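You operate a simulated robot arm through the tools that you are given. There is no shell and no other tool. Be economical: measure what you need, move in short steps, check, and stop when the job is done.

You run a simulated two-armed robot. Do the job below in one go: nothing can be reset, and whatever is moved stays where it is left.

JOB
Change spools in the loader and wind the counter back to 0.
Fine: orange spool onto the purple mat with its film still on, wind back with the lid open, teal spool in, lid shut. Set down upright: orange spool.

Only the result counts: the job must be done as asked and must still hold three seconds after the hand-in. Knocking over, shifting, dropping, spilling or breaking anything else fails it. A push-on lid holds only when it is set on centred and level and pressed home; a screw cap is set on level and turned clockwise until tight.

ROBOT AND FRAMES
Two 6-joint arms with fingered hands on one trunk, hanging from a carriage that runs on a gantry, over the field with the corners [-1.318, 0.315], [-1.318, -0.965], [0.982, -0.965], [0.982, 0.315] (x, y) and turns from -5.306 to 6.702 rad about z. Base frame: it is fixed where the carriage stands at the start and does not move with it; the origin is on the floor, on the carriage's upright axis, x ahead of it, y to its left, z up. Units: m, rad, N and s.
The left shoulder is at the start at [0.04, 0.152, 1.552], the right one opposite. With the tool pointing down near the work surface each hand reaches from about 0.12 to 0.7 m from the robot's upright axis, wherever it stands, measured 20 degrees to its own side. Places, roughly: loader crank [0.5, 0, 1]; loader lid [0.5, 0.2, 1.1]; purple mat top [-0.2, 0.2, 0.9]; well of the bulk loader [0.5, 0.2, 1]. Payload 4 kg a hand.
Tool frame (each hand has its own): the origin (TCP) lies between the finger pads and is the grasp point; the fingertips stand 0.03 m ahead of it; z points along the fingers, y is the line along which they close. The gripper opens to 0.104 m. The gripper's body begins 0.035 m behind the TCP. The gripper is a hand of 5 fingers: y runs from the thumb to the fingers, the wrist lies at [-0.015, -0.104, -0.178] in the tool frame, and closing takes about 1.5 s.
Orientation is that of the tool frame in the base frame, as [roll, pitch, yaw] about the fixed x, y, z axes, in that order (R = Rz(yaw) Ry(pitch) Rx(roll)). With the fingers straight down and the wrist toward the robot, the tool's x, y and z point along [0, 1, 0], [1, 0, 0] and [0, 0, -1] of the base frame.

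CONTROLS
- The arms move only by the tool play_rows. It takes "left_rows", "right_rows" or both (then of equal length, played together; a hand with none holds still); each is one flat list of numbers, 7 for each row, row after row: the shift along the base's x, y, z in m, then the turn, a rotation vector about the base's x, y, z in rad, then the finger opening in m, from 0 to 0.104. In form: [tx, ty, tz, ax, ay, az, claw, tx, ty, tz, ax, ay, az, claw, ...]. A call has 1 to 12 rows; each row is the pose to reach, as a shift and turn from the pose commanded when the call began. Each row takes 0.2 s and may step no farther than 0.05 m and 0.15 rad from the row before; otherwise, or with a gripper value out of range, the whole call is refused. A pose out of reach is approached as far as the arm can. The call stops where the force on the tool passes 70 N (or 10 N more than at its start, if that is more) or the arm is blocked; 0.2 s more then pass. The fingers move at their own pace (about 0.045 m/s each) and stop on an object; they squeeze with about 33 N. The grip force told is the motor's: it shows also when the fingers shut on nothing. Time passes only in rows, and 0.2 s behind the last, so rows that repeat a pose let the fingers close. It gives the time, the measured TCP pose, the force on the tool (base axes), the opening and the grip force at its end, in the units of the frame above (readings bear some noise), with the torque about the TCP (base axes, N m) and any sound that the robot's microphone picked up, and new pictures: "views" is both (left out), scene, wrist or none (wrist: the cameras of the hands that moved).
- Cameras (640 x 400 px; columns grow to the right, rows downward): "scene" is now at [0.1559, 0.053, 1.8275]; the picture's right is [1.00, -0.07, 0.00], its down [-0.06, -0.91, -0.42] and it looks along [0.03, 0.42, -0.91] (base axes); focal length 254 px, centre (320, 200). "left" rides on the left gripper at [-0.06, -0.083, -0.12] in its tool frame; the picture's right is [-0.79, -0.29, 0.54], its down [0.56, -0.71, 0.44] and it looks along [0.26, 0.65, 0.72] (tool axes); focal length 234 px, centre (320, 200). "right" rides on the right gripper at [0.06, -0.083, -0.12] in its tool frame; the picture's right is [-0.79, 0.29, -0.54], its down [-0.56, -0.71, 0.44] and it looks along [-0.26, 0.65, 0.72] (tool axes); focal length 234 px, centre (320, 200).
- slide_trunk(by): slides the trunk up (or, below 0, down) by that many m; the arms and the scene camera ride with it, the base frame stays. It gives what a move gives, with no picture.
- base_move(legs): drives the robot by 1 to 6 legs, each [ahead, left, turn to the left] in m, m and rad, along the robot's own axes; the way and the turn of a leg run together, so that a leg with both is an arc; at most 1.5 m and 3.142 rad a leg. The arms and the cameras ride along, it lands a little off, and it stops where it bumps. It keeps to its track: a leg is cut to what the track allows. It gives what a move gives, and a new picture of the scene camera.
- grasp_type(shape, hand): the hand has 5 fingers and takes this shape, open, in about a second: jaw (thumb against the fingers, like two jaws); tri (thumb and two fingers); tip (a fingertip pinch); poke (one finger out to press); point (the index stretched); flat (the hand flat); cup (the hand cupped); fist (a fist). The gripper value then closes the fingers along that shape, each until it touches; the sizes above hold for jaw. It gives what a move gives, with no picture.
- aim_head(pan, tilt): turns the head with the scene camera to pan (to the left, within 1.501 rad either way) and tilt (down, from -0.506 to 1.204), counted from straight ahead of the robot. It gives what a move gives, and a new picture of the scene camera.
- pixel_to_xyz(camera, pixels): there is no depth. For up to 12 entries [column, row, z] of the newest picture of that camera ("zoom" is the newest enlarged one), the place [x, y] in the base frame at which the ray of that pixel passes the height z, good to about 0.002 m, but the place of the scene camera against the robot may be out by one fixed shift of up to 0.018 m in any direction. No time passes.
- enlarge(camera, box): a new picture of the part [left, top, right, bottom] of that camera's present view, enlarged. No time passes.
- finish_job(): hands the job in; it is judged then, once.

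Work in short steps. Measure before you move; look again where a grasp or a placing could have gone wrong, and mend it. You have 80 turns and 260 pictures in all, those below and enlarged ones among them. Open the grippers and draw the arms clear of the work before you hand the job in, unless the task says otherwise; then end with one line.

The tools are called after "Request:" by a JSON object that holds its "api" and its "payload". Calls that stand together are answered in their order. play_rows: Moves the arms, as the interface text tells. Its arguments: {"type":"object","properties":{"left_rows":{"type":"array","items":{"type":"number"}},"right_rows":{"type":"array","items":{"type":"number"}},"views":{"type":"string","enum":["both","scene","wrist","none"]}},"required":[]} The other tools are called the same way: slide_trunk (by) slides the trunk up or down; grasp_type (shape, hand) gives the hand a shape; base_move (legs) drives the base; aim_head (pan, tilt) turns the head that bears the scene camera; pixel_to_xyz (camera, pixels) gives the place at which the rays of pixels pass given heights; enlarge (camera, box) takes an enlarged picture of a part of a camera's view; finish_job () hands the job in.

At the start:

```text
time_s: 0.0
left_tool_pos: [0.4634, 0.4158, 1.4413]
left_tcp_rot: [-3.141, 0.002, 1.57]
left_wrist_force: [0.1, -0.1, -0.1]
left_ft_torque: [0.01, 0.01, -0.01]
left_gripper_width: 0.1038
left_grip_force: 0.0
left_shape: jaw
right_tool_pos: [0.6218, -0.0269, 0.9998]
right_tcp_rot: [-3.141, 0.0, 1.57]
right_wrist_force: [-0.7, 0.2, -0.5]
right_ft_torque: [0.03, 0.0, -0.05]
right_gripper_width: 0.1038
right_grip_force: 0.0
right_shape: jaw
trunk travel left (down, up): [-0.725, 0.075]
robot x, y, heading: [-0.0001, 0.0022, 0.002]
head pan, tilt: [1.499, 1.141]
```

scene: 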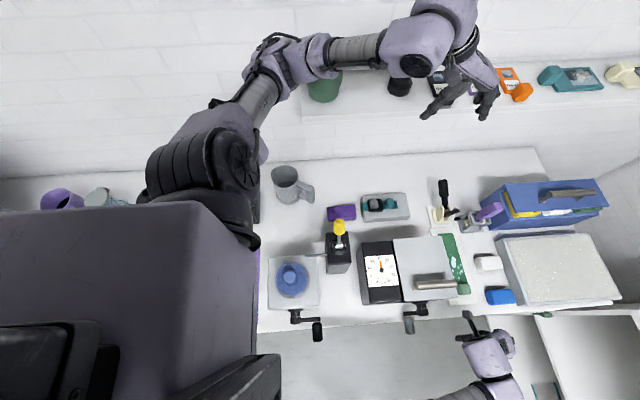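
right: 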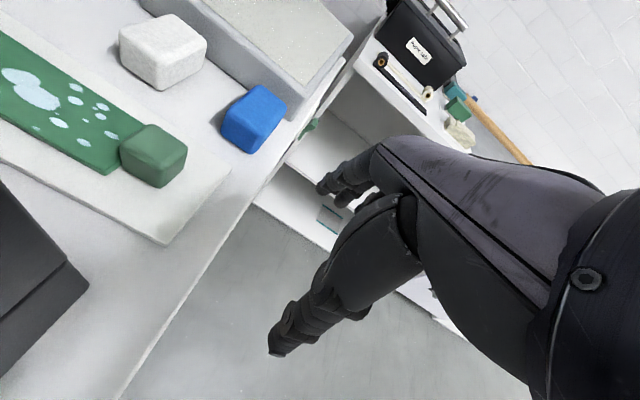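
left: 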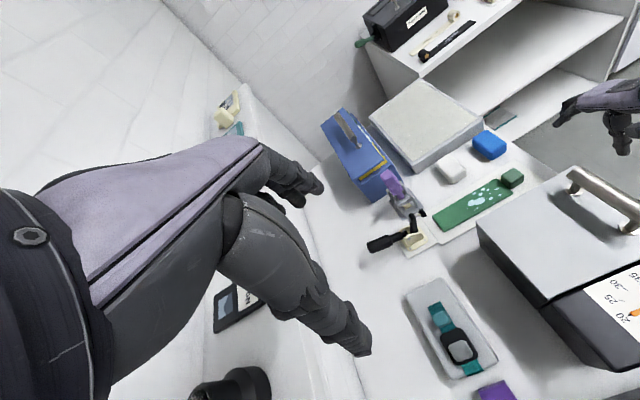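

The loader (white dial at (380,265), lid with a bar handle at (430,283), crank at (410,320)) is in view. I enlarge that area and the left part of the table first.

Request:
{"api": "enlarge", "payload": {"camera": "scene", "box": [340, 180, 500, 340]}}

Request:
{"api": "enlarge", "payload": {"camera": "scene", "box": [250, 150, 410, 350]}}

Request:
{"api": "enlarge", "payload": {"camera": "left", "box": [320, 100, 640, 400]}}

Request:
{"api": "pixel_to_xyz", "payload": {"camera": "scene", "pixels": [[362, 243, 1.08], [452, 236, 1.08], [456, 297, 1.08], [404, 302, 1.08], [380, 265, 1.08], [415, 283, 1.1], [452, 282, 1.1], [410, 318, 1.0], [385, 205, 0.92], [342, 212, 0.92]]}}

```text
2.50 times, centred on (420, 260) of scene
```

zoom: 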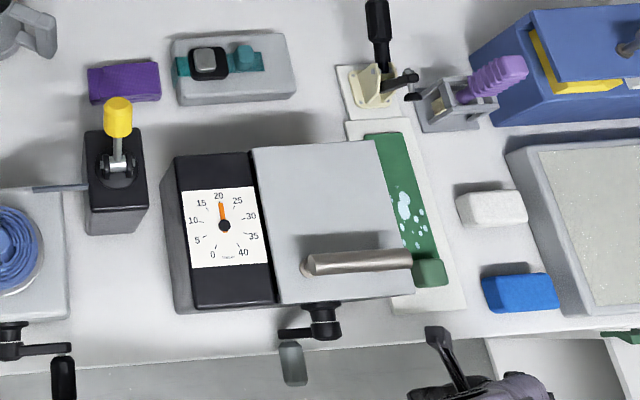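

```text
2.00 times, centred on (330, 250) of scene
```

zoom: 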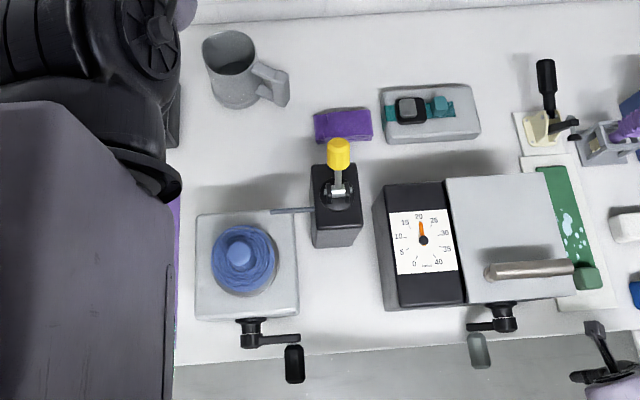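

```text
1.33 times, centred on (480, 250) of left
```

zoom: 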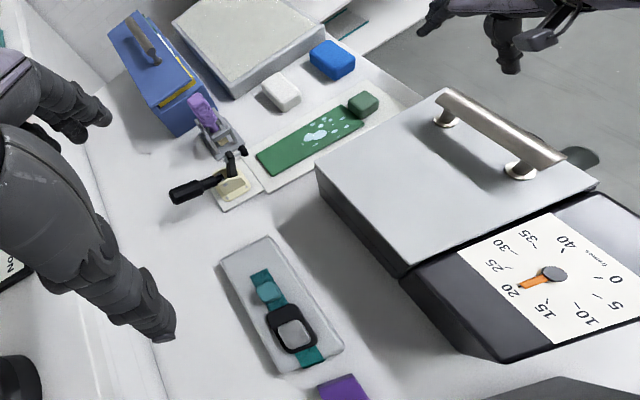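

```text
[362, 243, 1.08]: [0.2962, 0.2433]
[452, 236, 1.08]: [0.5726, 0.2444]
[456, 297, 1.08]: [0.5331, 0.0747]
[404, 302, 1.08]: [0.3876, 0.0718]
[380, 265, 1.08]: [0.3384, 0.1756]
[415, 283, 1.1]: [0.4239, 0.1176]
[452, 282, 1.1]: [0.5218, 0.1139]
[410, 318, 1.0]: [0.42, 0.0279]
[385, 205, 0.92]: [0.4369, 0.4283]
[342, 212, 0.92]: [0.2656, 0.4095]
```

The dial reads 20; the lid's handle lies along x at about (0.47,0.115). The teal spool isn't seen yet, so I look around with the head.

Request:
{"api": "aim_head", "payload": {"pan": 0.6, "tilt": 0.8}}

Request:
{"api": "aim_head", "payload": {"pan": 1.5, "tilt": 0.5}}

```text
time_s: 1.2
left_tool_pos: [0.4643, 0.4158, 1.4396]
left_tcp_rot: [3.141, 0.0, 1.571]
left_wrist_force: [0.0, 0.0, 0.1]
left_ft_torque: [0.0, 0.0, 0.03]
left_gripper_width: 0.1035
left_grip_force: 0.1
left_shape: jaw
right_tool_pos: [0.6218, -0.0267, 1.0007]
right_tcp_rot: [-3.141, 0.001, 1.572]
right_wrist_force: [0.2, -0.5, 0.5]
right_ft_torque: [-0.03, -0.03, 0.01]
right_gripper_width: 0.1034
right_grip_force: 0.1
right_shape: jaw
trunk travel left (down, up): [-0.725, 0.075]
robot x, y, heading: [-0.0018, -0.0002, -0.005]
head pan, tilt: [0.6, 0.799]
```

scene: 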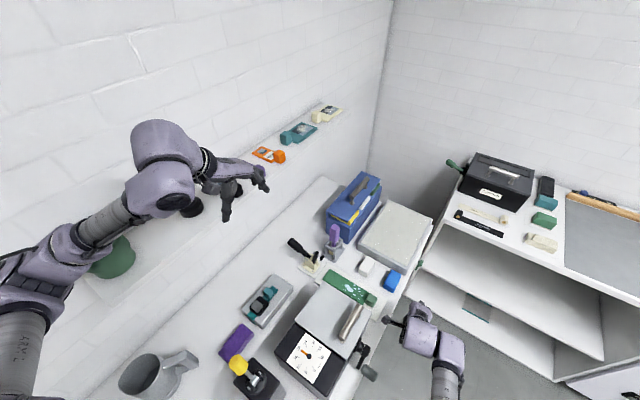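

```text
time_s: 2.4
left_tool_pos: [0.4631, 0.4156, 1.44]
left_tcp_rot: [-3.141, 0.0, 1.572]
left_wrist_force: [0.2, -0.4, -0.5]
left_ft_torque: [0.0, 0.02, 0.02]
left_gripper_width: 0.1038
left_grip_force: 0.1
left_shape: jaw
right_tool_pos: [0.6224, -0.0272, 0.9998]
right_tcp_rot: [3.141, -0.001, 1.57]
right_wrist_force: [-0.4, -0.1, -0.3]
right_ft_torque: [-0.01, 0.02, 0.0]
right_gripper_width: 0.1035
right_grip_force: 0.1
right_shape: jaw
trunk travel left (down, up): [-0.725, 0.075]
robot x, y, heading: [0.0004, 0.0003, 0.0]
head pan, tilt: [1.499, 0.499]
```

scene: 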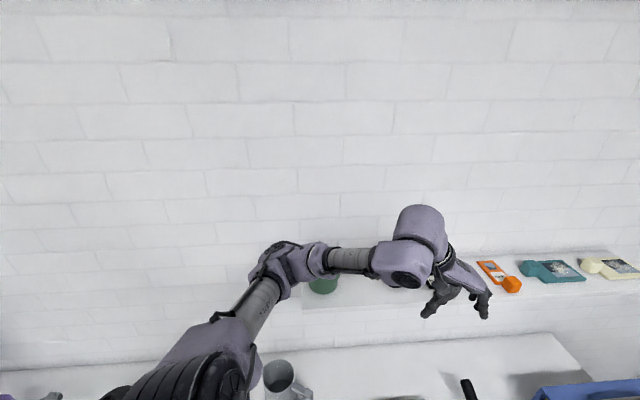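

No teal spool in these views; the robot's body hides the left part of the table. I raise the right hand clear, then back away from the table and turn to face it.

Request:
{"api": "play_rows", "payload": {"right_rows": [0, 0, 0.05, 0, 0, 0, 0.104, 0, 0, 0.1, 0, 0, 0, 0.104, 0, 0, 0.15, 0, 0, 0, 0.104, 0, 0, 0.2, 0, 0, 0, 0.104, 0, 0, 0.25, 0, 0, 0, 0.104, 0, 0, 0.3, 0, 0, 0, 0.104, 0, 0, 0.35, 0, 0, 0, 0.104], "views": "none"}}

Request:
{"api": "base_move", "payload": {"legs": [[0, -0.55, 0], [0, 0, 1.571]]}}

Request:
{"api": "aim_head", "payload": {"pan": 0.5, "tilt": 0.8}}

Request:
{"api": "aim_head", "payload": {"pan": -0.3, "tilt": 0.8}}

```text
time_s: 4.0
left_tool_pos: [0.4622, 0.4156, 1.4394]
left_tcp_rot: [-3.14, -0.001, 1.571]
left_wrist_force: [-0.1, 0.4, -0.2]
left_ft_torque: [0.01, -0.03, -0.02]
left_gripper_width: 0.1037
left_grip_force: 0.0
left_shape: jaw
right_tool_pos: [0.6769, -0.0011, 1.3482]
right_tcp_rot: [-3.128, -0.02, 1.529]
right_wrist_force: [-0.5, -0.8, 0.5]
right_ft_torque: [0.04, 0.0, -0.03]
right_gripper_width: 0.1039
right_grip_force: 0.1
right_shape: jaw
right hand out of reach, approached as far as the arm can: row 2, 3, 4, 5, 6, 7
trunk travel left (down, up): [-0.725, 0.075]
robot x, y, heading: [0.001, 0.0028, -0.002]
head pan, tilt: [1.499, 0.499]
```

```text
time_s: 11.0
left_tool_pos: [-0.418, -0.087, 1.4396]
left_tcp_rot: [3.141, 0.0, -3.135]
left_wrist_force: [0.8, -0.3, -0.8]
left_ft_torque: [-0.02, 0.0, -0.04]
left_gripper_width: 0.1036
left_grip_force: 0.1
left_shape: jaw
right_tool_pos: [-0.0034, 0.1285, 1.3484]
right_tcp_rot: [-3.128, -0.02, 3.108]
right_wrist_force: [-0.2, 1.0, -0.9]
right_ft_torque: [0.02, -0.01, 0.02]
right_gripper_width: 0.1037
right_grip_force: 0.1
right_shape: jaw
trunk travel left (down, up): [-0.725, 0.075]
robot x, y, heading: [-0.003, -0.5451, 1.577]
head pan, tilt: [1.499, 0.499]
```

scene: 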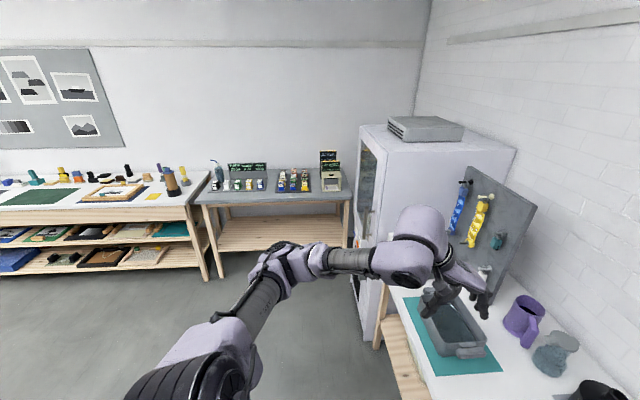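

```text
time_s: 12.3
left_tool_pos: [-0.4185, -0.0882, 1.4402]
left_tcp_rot: [-3.14, 0.0, -3.135]
left_wrist_force: [0.0, -0.2, 0.0]
left_ft_torque: [0.02, 0.04, -0.02]
left_gripper_width: 0.1038
left_grip_force: 0.0
left_shape: jaw
right_tool_pos: [-0.0024, 0.1283, 1.3479]
right_tcp_rot: [-3.131, -0.022, 3.108]
right_wrist_force: [1.5, 0.1, 0.4]
right_ft_torque: [-0.01, -0.02, 0.0]
right_gripper_width: 0.1041
right_grip_force: 0.2
right_shape: jaw
trunk travel left (down, up): [-0.725, 0.075]
robot x, y, heading: [0.0024, -0.5504, 1.575]
head pan, tilt: [0.499, 0.799]
```

scene: 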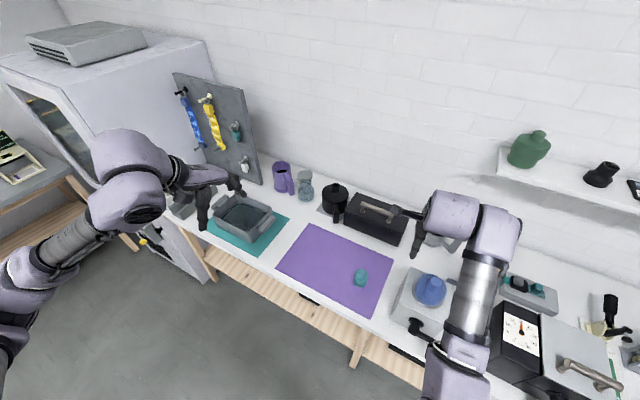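

```text
time_s: 13.4
left_tool_pos: [-0.4171, -0.0877, 1.4405]
left_tcp_rot: [3.141, -0.001, -3.135]
left_wrist_force: [0.1, 0.1, -0.5]
left_ft_torque: [-0.03, -0.02, -0.02]
left_gripper_width: 0.1039
left_grip_force: 0.1
left_shape: jaw
right_tool_pos: [-0.003, 0.1282, 1.3486]
right_tcp_rot: [-3.13, -0.021, 3.109]
right_wrist_force: [-0.6, -0.3, 1.0]
right_ft_torque: [-0.01, -0.02, -0.01]
right_gripper_width: 0.1038
right_grip_force: 0.0
right_shape: jaw
trunk travel left (down, up): [-0.725, 0.075]
robot x, y, heading: [0.0006, -0.5468, 1.579]
head pan, tilt: [-0.3, 0.799]
```

scene: 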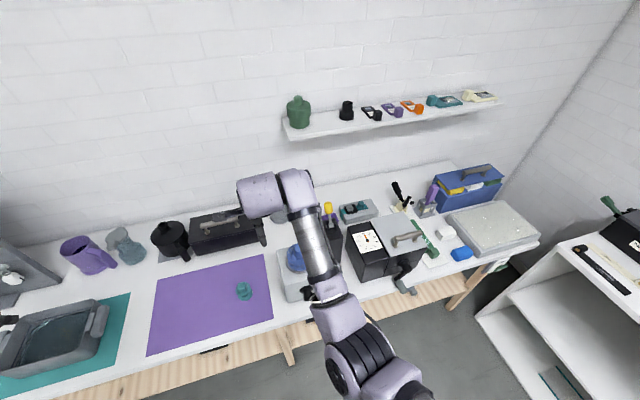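

The teal spool stands on the purple mat at (243,290). I zoom on it, then move along to stand in front of the loader (x≈0.35).

Request:
{"api": "enlarge", "payload": {"camera": "scene", "box": [190, 250, 290, 330]}}

Request:
{"api": "pixel_to_xyz", "payload": {"camera": "scene", "pixels": [[243, 299, 0.9], [243, 284, 0.93], [146, 356, 0.9], [272, 317, 0.9], [264, 255, 0.9], [163, 279, 0.9]]}}

Request:
{"api": "base_move", "payload": {"legs": [[0, -0.4, 0]]}}

Request:
{"api": "aim_head", "payload": {"pan": 0.0, "tilt": 1.1}}

```text
5.00 times, centred on (240, 290) of scene
```

zoom: 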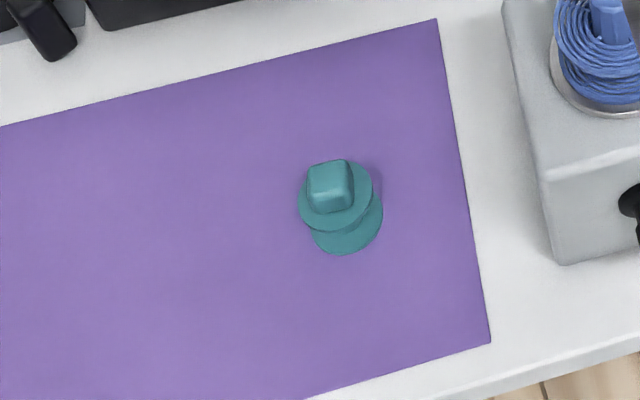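

```text
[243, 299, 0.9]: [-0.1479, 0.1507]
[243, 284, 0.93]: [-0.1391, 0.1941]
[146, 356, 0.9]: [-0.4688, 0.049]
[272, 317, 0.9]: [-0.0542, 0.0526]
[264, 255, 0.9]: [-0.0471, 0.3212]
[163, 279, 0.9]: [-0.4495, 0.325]
```

```text
time_s: 15.9
left_tool_pos: [-0.0151, -0.0856, 1.4412]
left_tcp_rot: [-3.141, 0.002, -3.133]
left_wrist_force: [-0.6, 0.7, 0.7]
left_ft_torque: [0.0, 0.01, -0.06]
left_gripper_width: 0.1036
left_grip_force: 0.1
left_shape: jaw
right_tool_pos: [0.3991, 0.1309, 1.3476]
right_tcp_rot: [-3.128, -0.021, 3.11]
right_wrist_force: [0.0, 0.1, 0.2]
right_ft_torque: [0.0, -0.03, -0.04]
right_gripper_width: 0.104
right_grip_force: 0.0
right_shape: jaw
trunk travel left (down, up): [-0.725, 0.075]
robot x, y, heading: [0.4037, -0.5444, 1.575]
head pan, tilt: [-0.3, 0.799]
```

scene: 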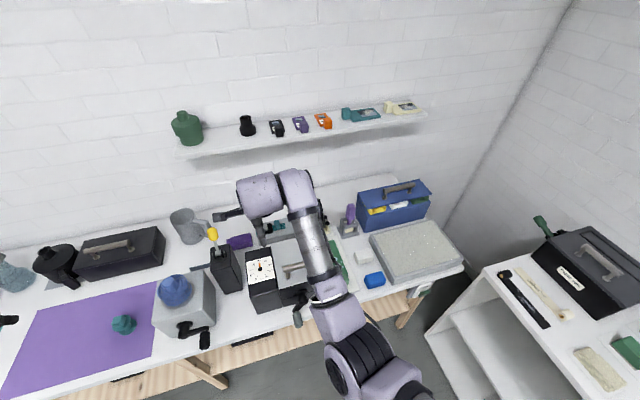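

```text
time_s: 16.7
left_tool_pos: [-0.0167, -0.0855, 1.4391]
left_tcp_rot: [-3.141, -0.001, -3.133]
left_wrist_force: [0.3, 0.4, 0.3]
left_ft_torque: [-0.04, 0.01, 0.03]
left_gripper_width: 0.1036
left_grip_force: 0.1
left_shape: jaw
right_tool_pos: [0.3998, 0.1308, 1.3476]
right_tcp_rot: [-3.131, -0.022, 3.11]
right_wrist_force: [0.1, -0.3, 0.1]
right_ft_torque: [0.0, 0.04, 0.04]
right_gripper_width: 0.1038
right_grip_force: 0.0
right_shape: jaw
trunk travel left (down, up): [-0.725, 0.075]
robot x, y, heading: [0.4054, -0.5459, 1.579]
head pan, tilt: [0.0, 1.1]
```

scene: 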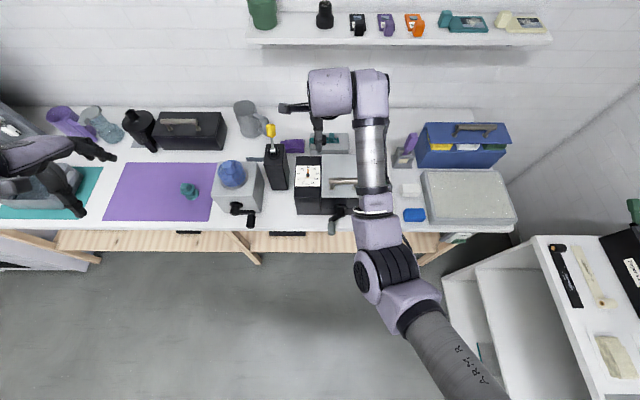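

The right arm hides the loader; I shift the right hand aside (+x, −y) in small steps and look again.

Request:
{"api": "play_rows", "payload": {"right_rows": [0.04, -0.03, 0, 0, 0, 0, 0.104, 0.08, -0.06, 0, 0, 0, 0, 0.104, 0.12, -0.09, 0, 0, 0, 0, 0.104, 0.16, -0.12, 0, 0, 0, 0, 0.104, 0.2, -0.15, 0, 0, 0, 0, 0.104, 0.24, -0.18, 0, 0, 0, 0, 0.104], "views": "both"}}

Request:
{"api": "enlarge", "payload": {"camera": "scene", "box": [250, 140, 410, 240]}}

Request:
{"api": "enlarge", "payload": {"camera": "scene", "box": [100, 80, 300, 230]}}

```text
time_s: 18.1
left_tool_pos: [-0.0166, -0.0852, 1.4402]
left_tcp_rot: [-3.139, -0.001, -3.133]
left_wrist_force: [-0.6, 0.4, 0.2]
left_ft_torque: [0.03, -0.02, 0.01]
left_gripper_width: 0.1034
left_grip_force: 0.0
left_shape: jaw
right_tool_pos: [0.5094, -0.0051, 1.3332]
right_tcp_rot: [-3.104, -0.088, 2.905]
right_wrist_force: [-0.2, 0.3, -0.5]
right_ft_torque: [-0.01, 0.03, 0.03]
right_gripper_width: 0.104
right_grip_force: 0.0
right_shape: jaw
right hand out of reach, approached as far as the arm can: row 1, 2, 3, 4, 5, 6
trunk travel left (down, up): [-0.725, 0.075]
robot x, y, heading: [0.4047, -0.5465, 1.58]
head pan, tilt: [0.0, 1.1]
```

scene: 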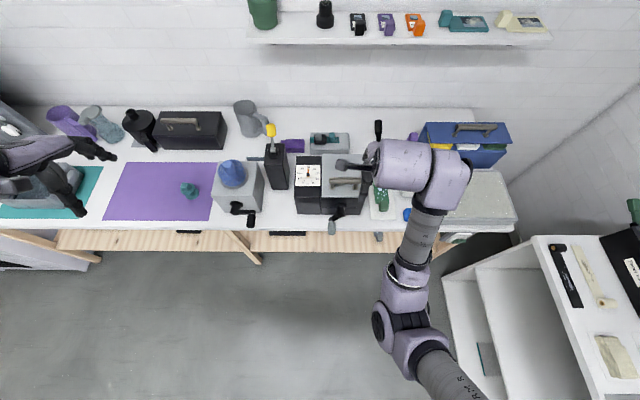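
right: 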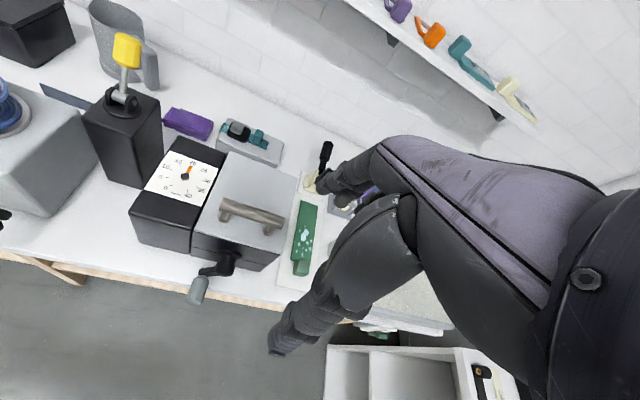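

```text
4.00 times, centred on (330, 190) of scene
```

zoom: 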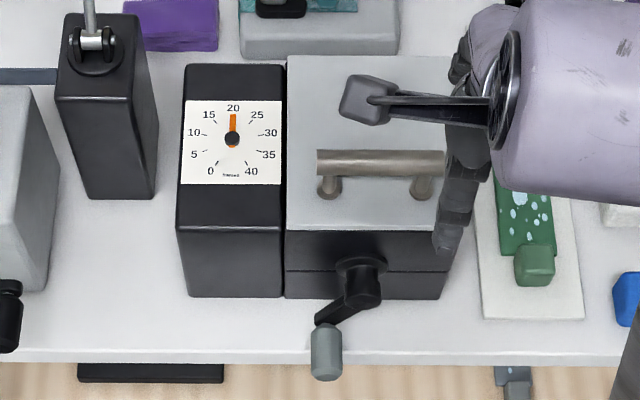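

```text
2.67 times, centred on (200, 155) of scene
```

zoom: 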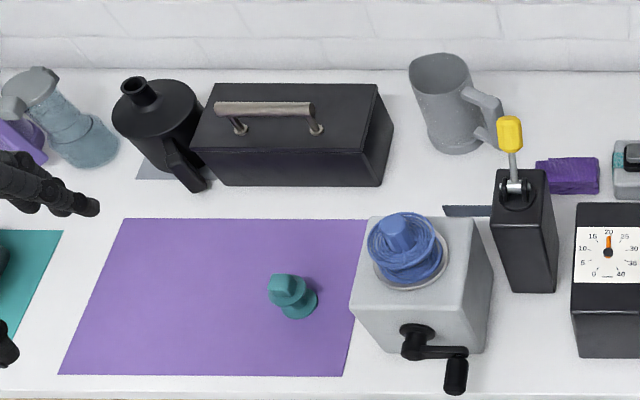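

The lid is a slab with a bar handle; the crank hangs at the front, knob down-left. I intersect rays from both cameras for handle and crank heights.

Request:
{"api": "pixel_to_xyz", "payload": {"camera": "scene", "pixels": [[329.5, 180, 1.0], [329.5, 180, 1.15], [361.3, 180.7, 1.0], [361.3, 180.7, 1.15], [331.5, 228, 0.9], [331.5, 228, 1.0], [340.5, 210, 0.9], [340.5, 210, 1.0], [321.5, 197.5, 1.0], [321.5, 197.5, 1.15], [322, 154, 1.0], [322, 154, 1.15]]}}

Request:
{"api": "enlarge", "payload": {"camera": "right", "box": [120, 120, 320, 320]}}

```text
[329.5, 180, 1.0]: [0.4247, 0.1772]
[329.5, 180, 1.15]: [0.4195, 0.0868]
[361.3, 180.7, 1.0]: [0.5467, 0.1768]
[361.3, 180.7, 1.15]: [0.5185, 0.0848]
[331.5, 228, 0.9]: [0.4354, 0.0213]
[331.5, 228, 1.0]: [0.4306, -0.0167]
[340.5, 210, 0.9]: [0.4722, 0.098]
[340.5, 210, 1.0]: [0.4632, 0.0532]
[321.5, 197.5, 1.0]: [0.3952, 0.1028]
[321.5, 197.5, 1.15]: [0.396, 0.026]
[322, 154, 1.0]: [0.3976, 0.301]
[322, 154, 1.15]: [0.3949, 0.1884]
```

```text
2.00 times, centred on (220, 220) of right
```

zoom: 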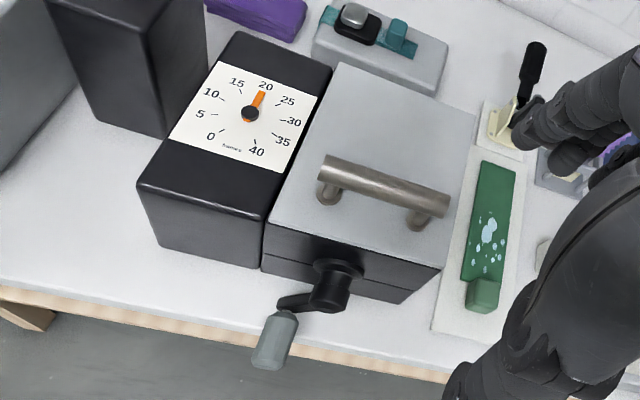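

Request:
{"api": "pixel_to_xyz", "payload": {"camera": "zoom", "pixels": [[323, 168, 1.0], [323, 168, 1.1], [447, 203, 1.0], [447, 203, 1.1], [275, 340, 0.9], [275, 340, 1.0], [333, 285, 0.9], [333, 285, 1.0], [270, 225, 1.0], [270, 225, 1.1], [340, 64, 1.0], [340, 64, 1.1]]}}

```text
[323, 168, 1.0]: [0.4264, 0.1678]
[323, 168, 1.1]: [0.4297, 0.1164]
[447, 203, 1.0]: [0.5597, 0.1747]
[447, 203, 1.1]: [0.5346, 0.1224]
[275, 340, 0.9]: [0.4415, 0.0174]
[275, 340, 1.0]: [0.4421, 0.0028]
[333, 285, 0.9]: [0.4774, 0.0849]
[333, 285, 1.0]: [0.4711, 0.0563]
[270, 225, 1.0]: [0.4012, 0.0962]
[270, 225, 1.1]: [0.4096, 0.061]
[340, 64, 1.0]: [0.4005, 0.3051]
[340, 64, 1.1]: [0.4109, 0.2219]
```

Heights are poorly fixed by these two similar views, so I bring the right hand lower in front of the loader for a better look at crank and lid.

Request:
{"api": "play_rows", "payload": {"right_rows": [0, -0.02, -0.045, 0, 0, 0, 0.104, 0, -0.04, -0.09, 0, 0, 0, 0.104, 0, -0.06, -0.135, 0, 0, 0, 0.104, 0, -0.08, -0.18, 0, 0, 0, 0.104, 0, -0.1, -0.225, 0, 0, 0, 0.104, 0, -0.12, -0.27, 0, 0, 0, 0.104, 0, -0.14, -0.3, 0, 0, 0, 0.104]}}

```text
time_s: 19.7
left_tool_pos: [-0.0165, -0.0861, 1.4404]
left_tcp_rot: [3.141, 0.0, -3.132]
left_wrist_force: [0.1, 0.1, 0.4]
left_ft_torque: [0.0, -0.04, 0.01]
left_gripper_width: 0.1039
left_grip_force: 0.0
left_shape: jaw
right_tool_pos: [0.4989, -0.1357, 1.033]
right_tcp_rot: [-3.121, -0.059, 2.903]
right_wrist_force: [-0.2, -0.3, 0.3]
right_ft_torque: [0.01, -0.02, -0.03]
right_gripper_width: 0.1039
right_grip_force: 0.1
right_shape: jaw
right hand out of reach, approached as far as the arm can: row 4, 5, 6, 7
trunk travel left (down, up): [-0.725, 0.075]
robot x, y, heading: [0.4002, -0.5457, 1.581]
head pan, tilt: [0.0, 1.1]
```

scene: 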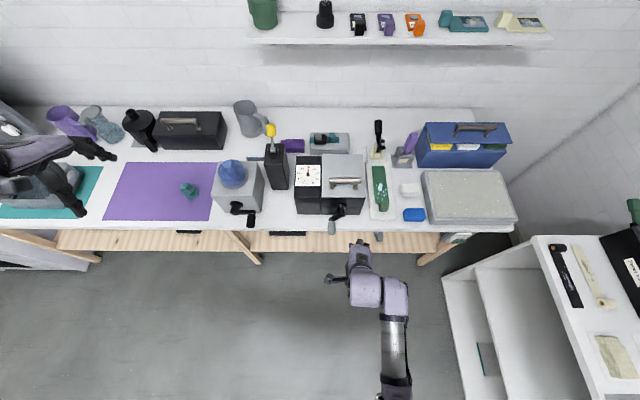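
right: 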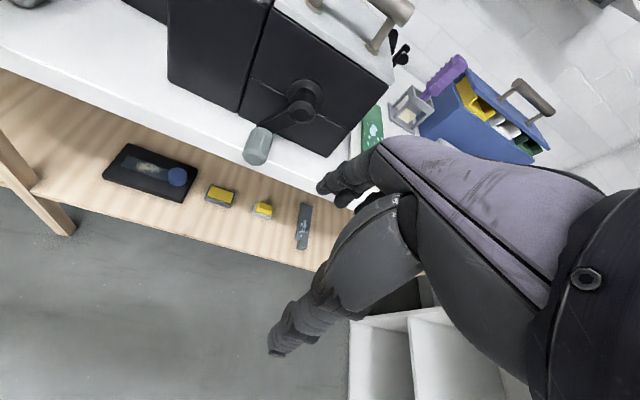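

Good low view: knob at (259,148), hub at (302,105). I enlarge it and cast rays.

Request:
{"api": "enlarge", "payload": {"camera": "right", "box": [160, 0, 420, 180]}}

Request:
{"api": "pixel_to_xyz", "payload": {"camera": "right", "pixels": [[259, 148, 0.9], [259, 148, 1.0], [302, 105, 0.9], [302, 105, 1.0], [264, 8, 1.0], [264, 8, 1.1], [390, 82, 1.0], [390, 82, 1.1], [375, 48, 1.0], [375, 48, 1.1], [240, 110, 0.9], [322, 155, 0.9]]}}

Request:
{"api": "enlarge", "payload": {"camera": "scene", "box": [280, 140, 410, 240]}}

```text
2.22 times, centred on (290, 90) of right
```

zoom: 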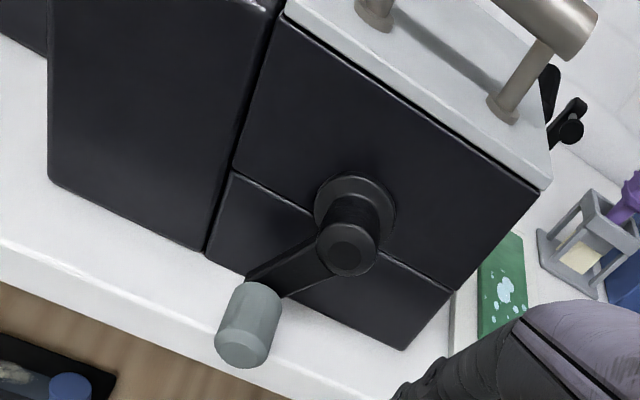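

```text
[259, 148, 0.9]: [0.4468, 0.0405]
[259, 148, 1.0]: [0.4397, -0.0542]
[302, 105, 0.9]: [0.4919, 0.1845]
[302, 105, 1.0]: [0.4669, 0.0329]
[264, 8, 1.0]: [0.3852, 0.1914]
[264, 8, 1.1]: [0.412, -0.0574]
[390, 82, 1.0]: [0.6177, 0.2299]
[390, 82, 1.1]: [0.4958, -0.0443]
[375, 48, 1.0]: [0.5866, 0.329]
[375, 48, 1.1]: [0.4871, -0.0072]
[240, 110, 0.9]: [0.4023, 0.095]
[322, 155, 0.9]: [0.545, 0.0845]
```

```text
4.00 times, centred on (345, 190) of scene
```

zoom: 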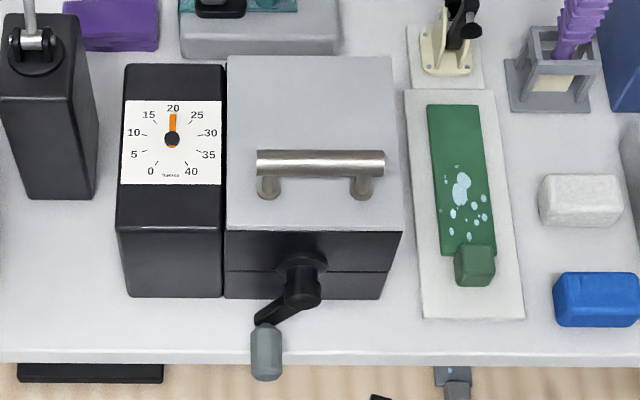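

Request:
{"api": "pixel_to_xyz", "payload": {"camera": "right", "pixels": [[404, 13, 1.07], [404, 13, 1.1], [371, 46, 1.05], [371, 46, 1.07], [274, 5.5, 1.03], [274, 5.5, 1.06], [393, 76, 1.03], [393, 76, 1.06], [302, 113, 0.95], [302, 113, 1.0], [261, 132, 0.95], [258, 157, 0.95]]}}

Request:
{"api": "pixel_to_xyz", "payload": {"camera": "scene", "pixels": [[329.2, 180.5, 1.09], [361, 180.5, 1.09], [321.6, 197.5, 1.06], [365, 197.5, 1.06], [321.8, 154, 1.06], [361, 154, 1.06], [340.5, 212.5, 0.98], [331.5, 228.5, 0.93]]}}

```text
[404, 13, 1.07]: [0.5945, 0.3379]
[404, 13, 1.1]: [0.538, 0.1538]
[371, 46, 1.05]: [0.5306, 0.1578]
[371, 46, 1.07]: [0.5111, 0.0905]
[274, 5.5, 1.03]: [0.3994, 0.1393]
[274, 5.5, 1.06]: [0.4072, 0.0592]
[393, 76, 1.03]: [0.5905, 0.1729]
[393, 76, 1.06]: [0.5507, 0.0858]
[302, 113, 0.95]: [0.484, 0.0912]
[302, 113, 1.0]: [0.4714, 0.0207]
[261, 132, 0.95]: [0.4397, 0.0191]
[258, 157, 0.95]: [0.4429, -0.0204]
```

```text
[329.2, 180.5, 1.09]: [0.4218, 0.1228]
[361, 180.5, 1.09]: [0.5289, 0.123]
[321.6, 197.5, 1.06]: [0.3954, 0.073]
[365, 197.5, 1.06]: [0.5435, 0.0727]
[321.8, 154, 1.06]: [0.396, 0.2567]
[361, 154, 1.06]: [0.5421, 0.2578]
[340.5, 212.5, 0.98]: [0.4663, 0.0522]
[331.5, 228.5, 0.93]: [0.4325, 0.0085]
```

Handle centre ≈ (0.481, 0.120, 1.105), lid top ≈ 1.06, crank hub ≈ (0.472, z 0.978), knob ≈ (0.443, 0.01, 0.93). I raise the right hand, straighten its yaw, and then drive the base closer (0.2 m).

Request:
{"api": "play_rows", "payload": {"right_rows": [0, 0, 0.04, 0, 0, 0.06, 0.104, 0, 0, 0.08, 0, 0, 0.12, 0.104, 0, 0, 0.12, 0, 0, 0.18, 0.104, 0, 0, 0.16, 0, 0, 0.24, 0.104, 0, 0, 0.2, 0, 0, 0.24, 0.104], "views": "none"}}

Request:
{"api": "base_move", "payload": {"legs": [[0.2, 0, 0]]}}

```text
time_s: 20.9
left_tool_pos: [-0.0164, -0.0843, 1.4397]
left_tcp_rot: [3.141, 0.0, -3.132]
left_wrist_force: [-0.1, -0.3, 0.1]
left_ft_torque: [0.0, 0.0, 0.02]
left_gripper_width: 0.1034
left_grip_force: 0.1
left_shape: jaw
right_tool_pos: [0.4996, -0.0446, 1.1819]
right_tcp_rot: [-3.064, -0.059, 2.923]
right_wrist_force: [0.9, -0.1, 0.1]
right_ft_torque: [0.02, 0.02, 0.0]
right_gripper_width: 0.104
right_grip_force: 0.0
right_shape: jaw
right hand out of reach, approached as far as the arm can: row 1, 2, 3, 4, 5
trunk travel left (down, up): [-0.725, 0.075]
robot x, y, heading: [0.4005, -0.5462, 1.58]
head pan, tilt: [0.0, 1.1]
```

```text
time_s: 22.5
left_tool_pos: [-0.0169, 0.1152, 1.441]
left_tcp_rot: [3.141, 0.001, -3.133]
left_wrist_force: [1.0, -0.5, 0.1]
left_ft_torque: [0.01, -0.02, -0.01]
left_gripper_width: 0.1036
left_grip_force: 0.0
left_shape: jaw
right_tool_pos: [0.4976, 0.1608, 1.187]
right_tcp_rot: [-3.078, -0.064, 2.924]
right_wrist_force: [0.3, 0.5, -0.1]
right_ft_torque: [0.02, -0.01, -0.04]
right_gripper_width: 0.1038
right_grip_force: 0.1
right_shape: jaw
trunk travel left (down, up): [-0.725, 0.075]
robot x, y, heading: [0.4038, -0.3457, 1.581]
head pan, tilt: [0.0, 1.1]
```

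scene: 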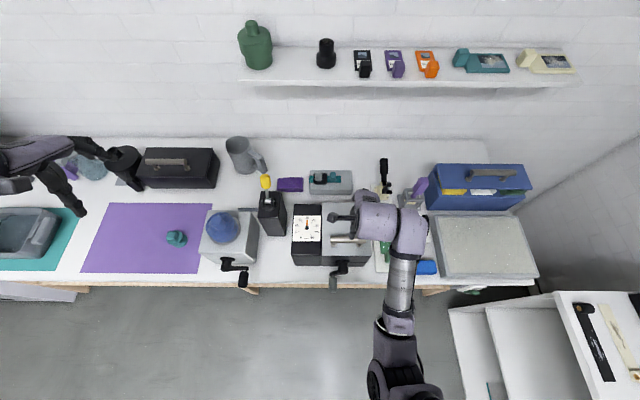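

The right arm repeatedly reports "out of reach"; I test with a hold row to see where the commanded pose stands now.

Request:
{"api": "play_rows", "payload": {"right_rows": [0, 0, 0, 0, 0, 0, 0.104, 0, 0, 0, 0, 0, 0, 0.104], "views": "wrist"}}

```text
time_s: 23.1
left_tool_pos: [-0.0188, 0.115, 1.4389]
left_tcp_rot: [3.141, 0.0, -3.133]
left_wrist_force: [-0.8, -0.1, -0.2]
left_ft_torque: [-0.03, 0.0, -0.02]
left_gripper_width: 0.1036
left_grip_force: 0.3
left_shape: jaw
right_tool_pos: [0.4985, 0.1616, 1.185]
right_tcp_rot: [-3.08, -0.058, 2.923]
right_wrist_force: [0.0, -0.2, 0.0]
right_ft_torque: [-0.04, 0.05, -0.02]
right_gripper_width: 0.104
right_grip_force: 0.0
right_shape: jaw
trunk travel left (down, up): [-0.725, 0.075]
robot x, y, heading: [0.404, -0.3423, 1.577]
head pan, tilt: [0.0, 1.1]
```

right: 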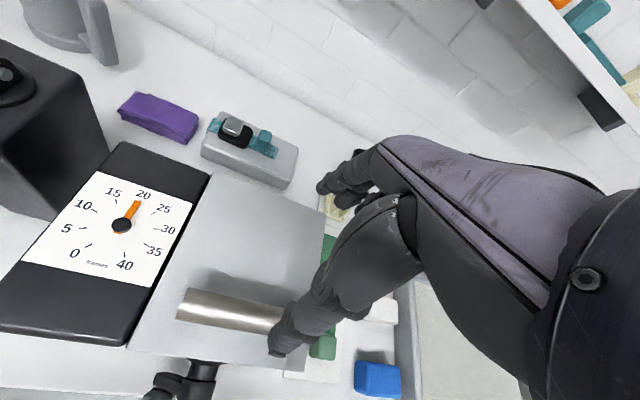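

Commanded pose is back in reach. I square the hand up (fingers down, closing along y) right above the handle at (0.481,0.12), still clear above it.

Request:
{"api": "play_rows", "payload": {"right_rows": [-0.006, -0.014, 0.003, 0.016, -0.023, 0.073, 0.104, -0.012, -0.028, 0.006, 0.032, -0.047, 0.146, 0.104, -0.0175, -0.0416, 0.01, 0.0475, -0.07, 0.2186, 0.104, -0.0175, -0.0416, 0.01, 0.0475, -0.07, 0.2186, 0.104]}}

```text
time_s: 24.1
left_tool_pos: [-0.0184, 0.1156, 1.4401]
left_tcp_rot: [3.141, -0.001, -3.133]
left_wrist_force: [0.7, -0.3, -0.8]
left_ft_torque: [0.01, 0.01, -0.01]
left_gripper_width: 0.1038
left_grip_force: 0.0
left_shape: jaw
right_tool_pos: [0.4996, 0.1615, 1.1856]
right_tcp_rot: [-3.078, -0.06, 2.923]
right_wrist_force: [0.0, 0.2, 0.5]
right_ft_torque: [-0.03, -0.01, -0.01]
right_gripper_width: 0.104
right_grip_force: 0.0
right_shape: jaw
right hand out of reach, approached as far as the arm can: row 1, 2, 3, 4
trunk travel left (down, up): [-0.725, 0.075]
robot x, y, heading: [0.4023, -0.3457, 1.577]
head pan, tilt: [0.0, 1.1]
```

scene: 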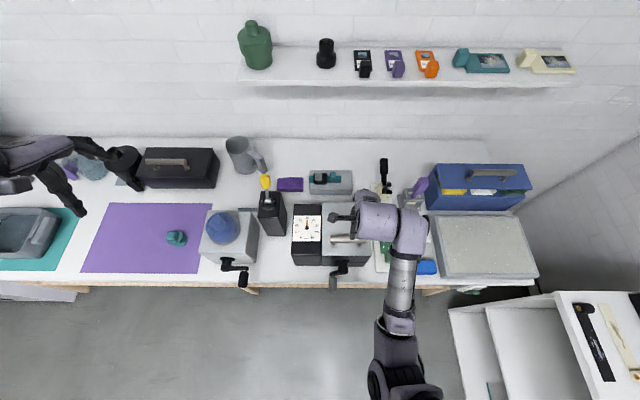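
right: 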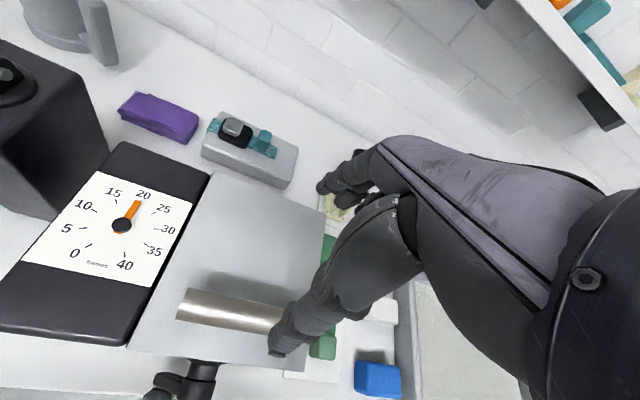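

The arm seems limited by being too close/high relative to the shoulder. I raise the trunk fully and back the base slightly.

Request:
{"api": "slide_trunk", "payload": {"by": 0.075}}

Request:
{"api": "base_move", "payload": {"legs": [[-0.075, 0, 0]]}}

Request:
{"api": "play_rows", "payload": {"right_rows": [0, 0.02, -0.04, 0.016, -0.023, 0.073, 0.104, 0, 0.035, -0.07, 0.032, -0.047, 0.146, 0.104, 0, 0.035, -0.08, 0.0475, -0.07, 0.2186, 0.104, 0, 0.035, -0.08, 0.0475, -0.07, 0.2186, 0.104]}}

```text
time_s: 25.2
left_tool_pos: [-0.0174, 0.1153, 1.5151]
left_tcp_rot: [-3.14, -0.001, -3.133]
left_wrist_force: [0.8, -0.1, -0.4]
left_ft_torque: [-0.02, -0.02, 0.01]
left_gripper_width: 0.1037
left_grip_force: 0.1
left_shape: jaw
right_tool_pos: [0.498, 0.1612, 1.261]
right_tcp_rot: [-3.077, -0.06, 2.923]
right_wrist_force: [0.5, 0.2, -0.3]
right_ft_torque: [-0.02, -0.03, 0.01]
right_gripper_width: 0.1037
right_grip_force: 0.1
right_shape: jaw
trunk travel left (down, up): [-0.8, 0.0]
robot x, y, heading: [0.3972, -0.3462, 1.583]
head pan, tilt: [0.0, 1.1]
```

```text
time_s: 26.3
left_tool_pos: [-0.0176, 0.041, 1.5153]
left_tcp_rot: [-3.141, 0.001, -3.135]
left_wrist_force: [0.1, -0.8, 0.2]
left_ft_torque: [-0.02, -0.02, 0.02]
left_gripper_width: 0.1038
left_grip_force: 0.1
left_shape: jaw
right_tool_pos: [0.4993, 0.0862, 1.2615]
right_tcp_rot: [-3.08, -0.06, 2.924]
right_wrist_force: [0.2, -0.6, 0.0]
right_ft_torque: [0.01, 0.02, -0.01]
right_gripper_width: 0.104
right_grip_force: 0.1
right_shape: jaw
trunk travel left (down, up): [-0.8, 0.0]
robot x, y, heading: [0.4045, -0.4204, 1.58]
head pan, tilt: [0.0, 1.1]
```

scene: 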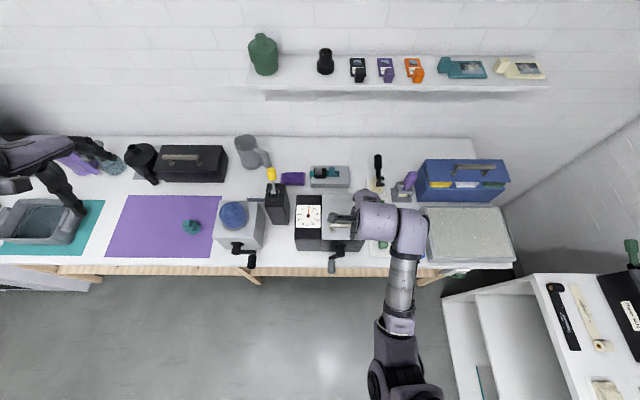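

```text
time_s: 27.3
left_tool_pos: [-0.0172, 0.0394, 1.5152]
left_tcp_rot: [-3.14, -0.001, -3.134]
left_wrist_force: [0.4, -0.4, 0.9]
left_ft_torque: [0.03, -0.01, -0.01]
left_gripper_width: 0.1039
left_grip_force: 0.0
left_shape: jaw
right_tool_pos: [0.4756, 0.1394, 1.1745]
right_tcp_rot: [-3.118, -0.013, 3.022]
right_wrist_force: [-0.2, -0.2, -0.2]
right_ft_torque: [-0.04, 0.0, -0.01]
right_gripper_width: 0.1038
right_grip_force: 0.1
right_shape: jaw
right hand out of reach, approached as far as the arm can: row 1, 2, 3, 4
trunk travel left (down, up): [-0.8, 0.0]
robot x, y, heading: [0.3996, -0.421, 1.579]
head pan, tilt: [0.0, 1.1]
```

scene: 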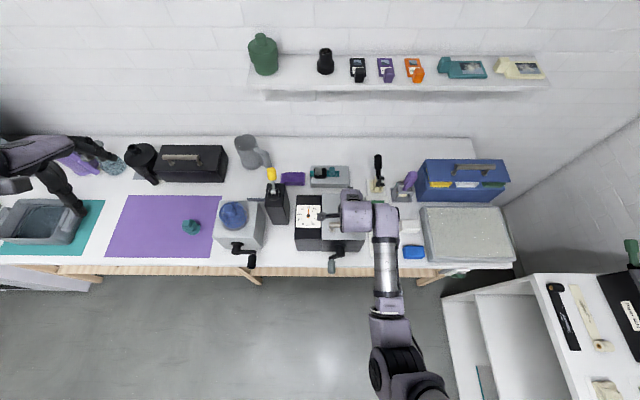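
right: 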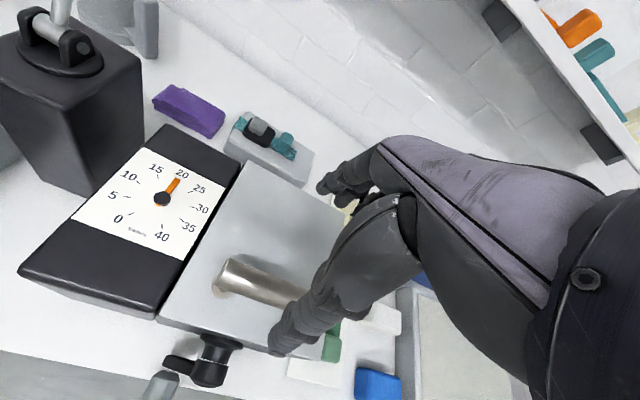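

Almost there; the right hand works best about 20° outboard, so I shift the base left 0.1 and back 0.07, then bring the hand back square over the handle.

Request:
{"api": "base_move", "payload": {"legs": [[-0.07, 0.1, 0]]}}

Request:
{"api": "play_rows", "payload": {"right_rows": [0.035, 0.018, 0, 0, 0, 0.05, 0.104, 0.07, 0.036, 0, 0.01, -0.01, 0.1, 0.104, 0.105, 0.05, 0, 0.02, -0.02, 0.12, 0.104, 0.105, 0.05, 0, 0.02, -0.02, 0.12, 0.104]}}

```text
time_s: 28.5
left_tool_pos: [-0.1169, -0.0306, 1.5152]
left_tcp_rot: [3.141, 0.0, -3.131]
left_wrist_force: [-0.8, 0.3, 0.2]
left_ft_torque: [0.0, 0.04, 0.03]
left_gripper_width: 0.1036
left_grip_force: 0.0
left_shape: jaw
right_tool_pos: [0.3756, 0.0676, 1.1746]
right_tcp_rot: [-3.118, -0.011, 3.019]
right_wrist_force: [0.8, 0.6, 0.6]
right_ft_torque: [-0.01, -0.03, 0.0]
right_gripper_width: 0.1038
right_grip_force: 0.1
right_shape: jaw
trunk travel left (down, up): [-0.8, 0.0]
robot x, y, heading: [0.304, -0.4916, 1.579]
head pan, tilt: [0.0, 1.1]
```

scene: 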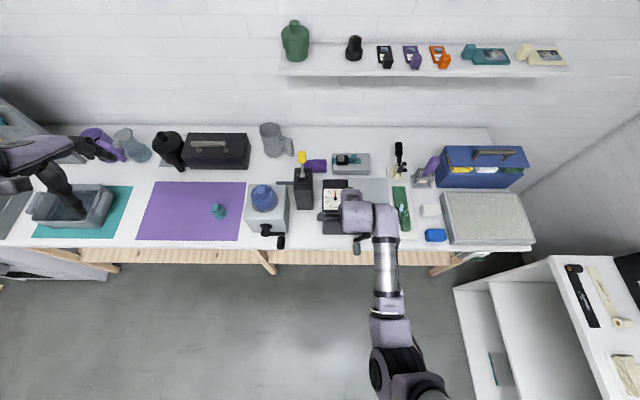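

```text
time_s: 29.5
left_tool_pos: [-0.1161, -0.0298, 1.5162]
left_tcp_rot: [-3.141, -0.001, -3.13]
left_wrist_force: [1.2, -0.2, -0.2]
left_ft_torque: [0.0, 0.01, -0.01]
left_gripper_width: 0.1036
left_grip_force: 0.1
left_shape: jaw
right_tool_pos: [0.3943, 0.1308, 1.1562]
right_tcp_rot: [3.133, 0.061, 3.066]
right_wrist_force: [0.5, 0.4, 0.8]
right_ft_torque: [0.0, -0.03, 0.0]
right_gripper_width: 0.104
right_grip_force: 0.1
right_shape: jaw
right hand out of reach, approached as far as the arm can: row 1, 2, 3, 4
trunk travel left (down, up): [-0.8, 0.0]
robot x, y, heading: [0.3021, -0.4896, 1.585]
head pan, tilt: [0.0, 1.1]
```

scene: 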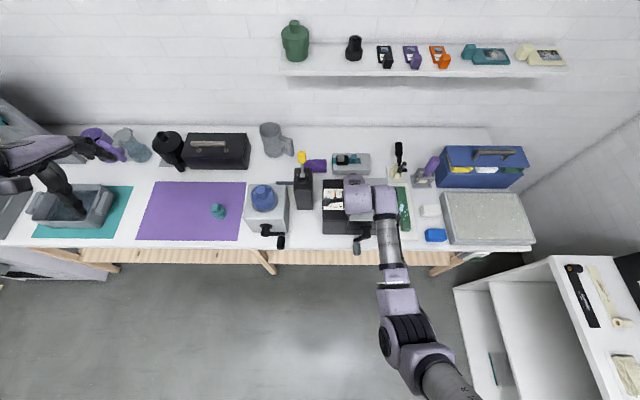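
right: 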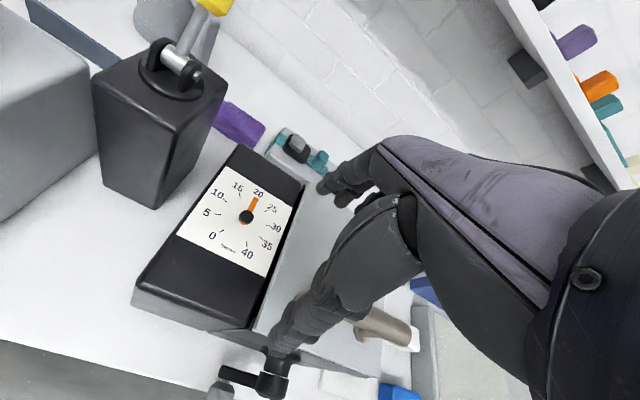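

The arm resists moving right with yaw π: this yaw only fits when the target is straight ahead. I shift the base right 0.16 so the handle lies straight ahead.

Request:
{"api": "base_move", "payload": {"legs": [[-0.02, -0.17, 0]]}}

Request:
{"api": "play_rows", "payload": {"right_rows": [-0.03, 0.0, 0.01, 0, -0.02, 0.03, 0.104, -0.06, 0.0, 0.02, 0.005, -0.04, 0.06, 0.104, -0.085, 0.008, 0.02, 0.01, -0.06, 0.075, 0.104, -0.085, 0.008, 0.02, 0.01, -0.06, 0.075, 0.104]}}

```text
time_s: 31.0
left_tool_pos: [0.0533, -0.0483, 1.5148]
left_tcp_rot: [-3.141, 0.001, -3.132]
left_wrist_force: [0.6, 1.1, 0.0]
left_ft_torque: [-0.04, 0.0, 0.02]
left_gripper_width: 0.1034
left_grip_force: 0.1
left_shape: jaw
right_tool_pos: [0.5637, 0.1115, 1.1563]
right_tcp_rot: [3.135, 0.059, 3.067]
right_wrist_force: [-0.5, 0.0, 0.8]
right_ft_torque: [-0.02, 0.0, 0.03]
right_gripper_width: 0.1037
right_grip_force: 0.0
right_shape: jaw
trunk travel left (down, up): [-0.8, 0.0]
robot x, y, heading: [0.4703, -0.5094, 1.581]
head pan, tilt: [0.0, 1.1]
```

scene: 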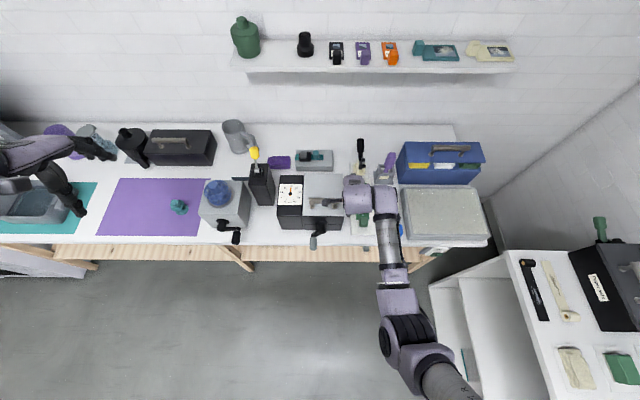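

```text
time_s: 32.0
left_tool_pos: [0.0538, -0.0482, 1.5143]
left_tcp_rot: [3.14, -0.001, -3.132]
left_wrist_force: [0.5, -0.6, 0.4]
left_ft_torque: [-0.02, 0.0, 0.0]
left_gripper_width: 0.1033
left_grip_force: 0.0
left_shape: jaw
right_tool_pos: [0.4986, 0.1224, 1.1711]
right_tcp_rot: [3.121, 0.149, 3.124]
right_wrist_force: [-0.2, -0.5, 0.4]
right_ft_torque: [-0.06, 0.0, 0.02]
right_gripper_width: 0.1037
right_grip_force: 0.0
right_shape: jaw
right hand out of reach, approached as far as the arm can: row 1, 2
trunk travel left (down, up): [-0.8, 0.0]
robot x, y, heading: [0.4736, -0.5096, 1.581]
head pan, tilt: [0.0, 1.1]
```

scene: 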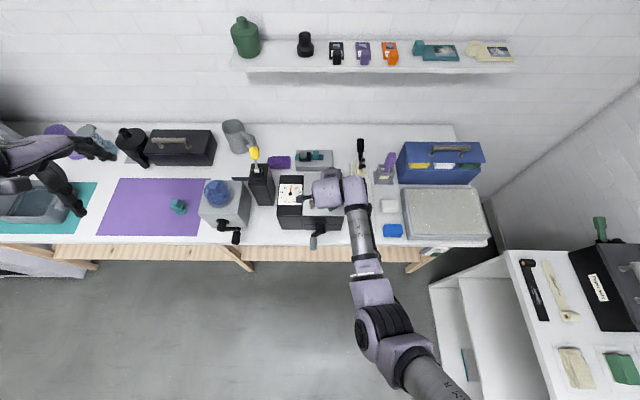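
right: 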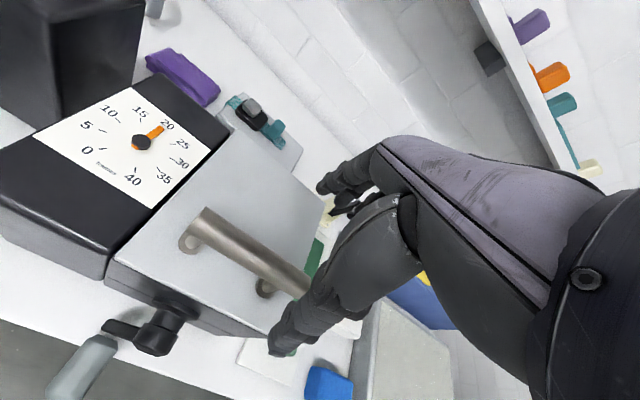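

In reach now. I undo the tilt (0.15 about y) and centre at x 0.481.

Request:
{"api": "play_rows", "payload": {"right_rows": [-0.009, -0.001, -0.005, -0.01, 0.075, 0.008, 0.104, -0.0176, -0.002, -0.01, -0.02, 0.149, 0.017, 0.104, -0.0176, -0.002, -0.01, -0.02, 0.149, 0.017, 0.104], "views": "wrist"}}

```text
time_s: 32.8
left_tool_pos: [0.0529, -0.0481, 1.5158]
left_tcp_rot: [-3.142, 0.0, -3.134]
left_wrist_force: [0.5, 0.8, 0.5]
left_ft_torque: [0.02, 0.02, -0.01]
left_gripper_width: 0.1038
left_grip_force: 0.0
left_shape: jaw
right_tool_pos: [0.4612, 0.1173, 1.1673]
right_tcp_rot: [3.138, -0.032, -3.123]
right_wrist_force: [-0.1, -0.7, 0.9]
right_ft_torque: [0.01, 0.0, -0.01]
right_gripper_width: 0.104
right_grip_force: 0.0
right_shape: jaw
trunk travel left (down, up): [-0.8, 0.0]
robot x, y, heading: [0.4725, -0.5079, 1.579]
head pan, tilt: [0.0, 1.1]
```

right: 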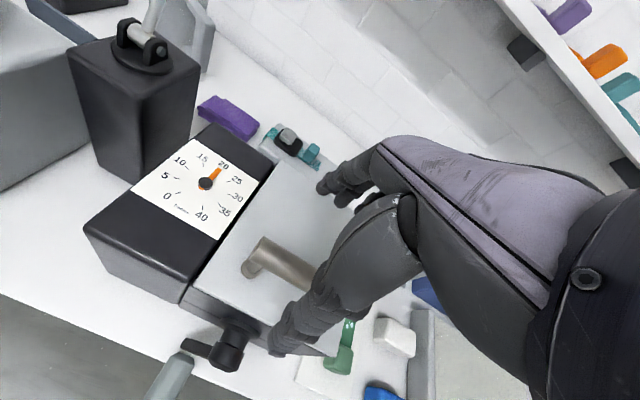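

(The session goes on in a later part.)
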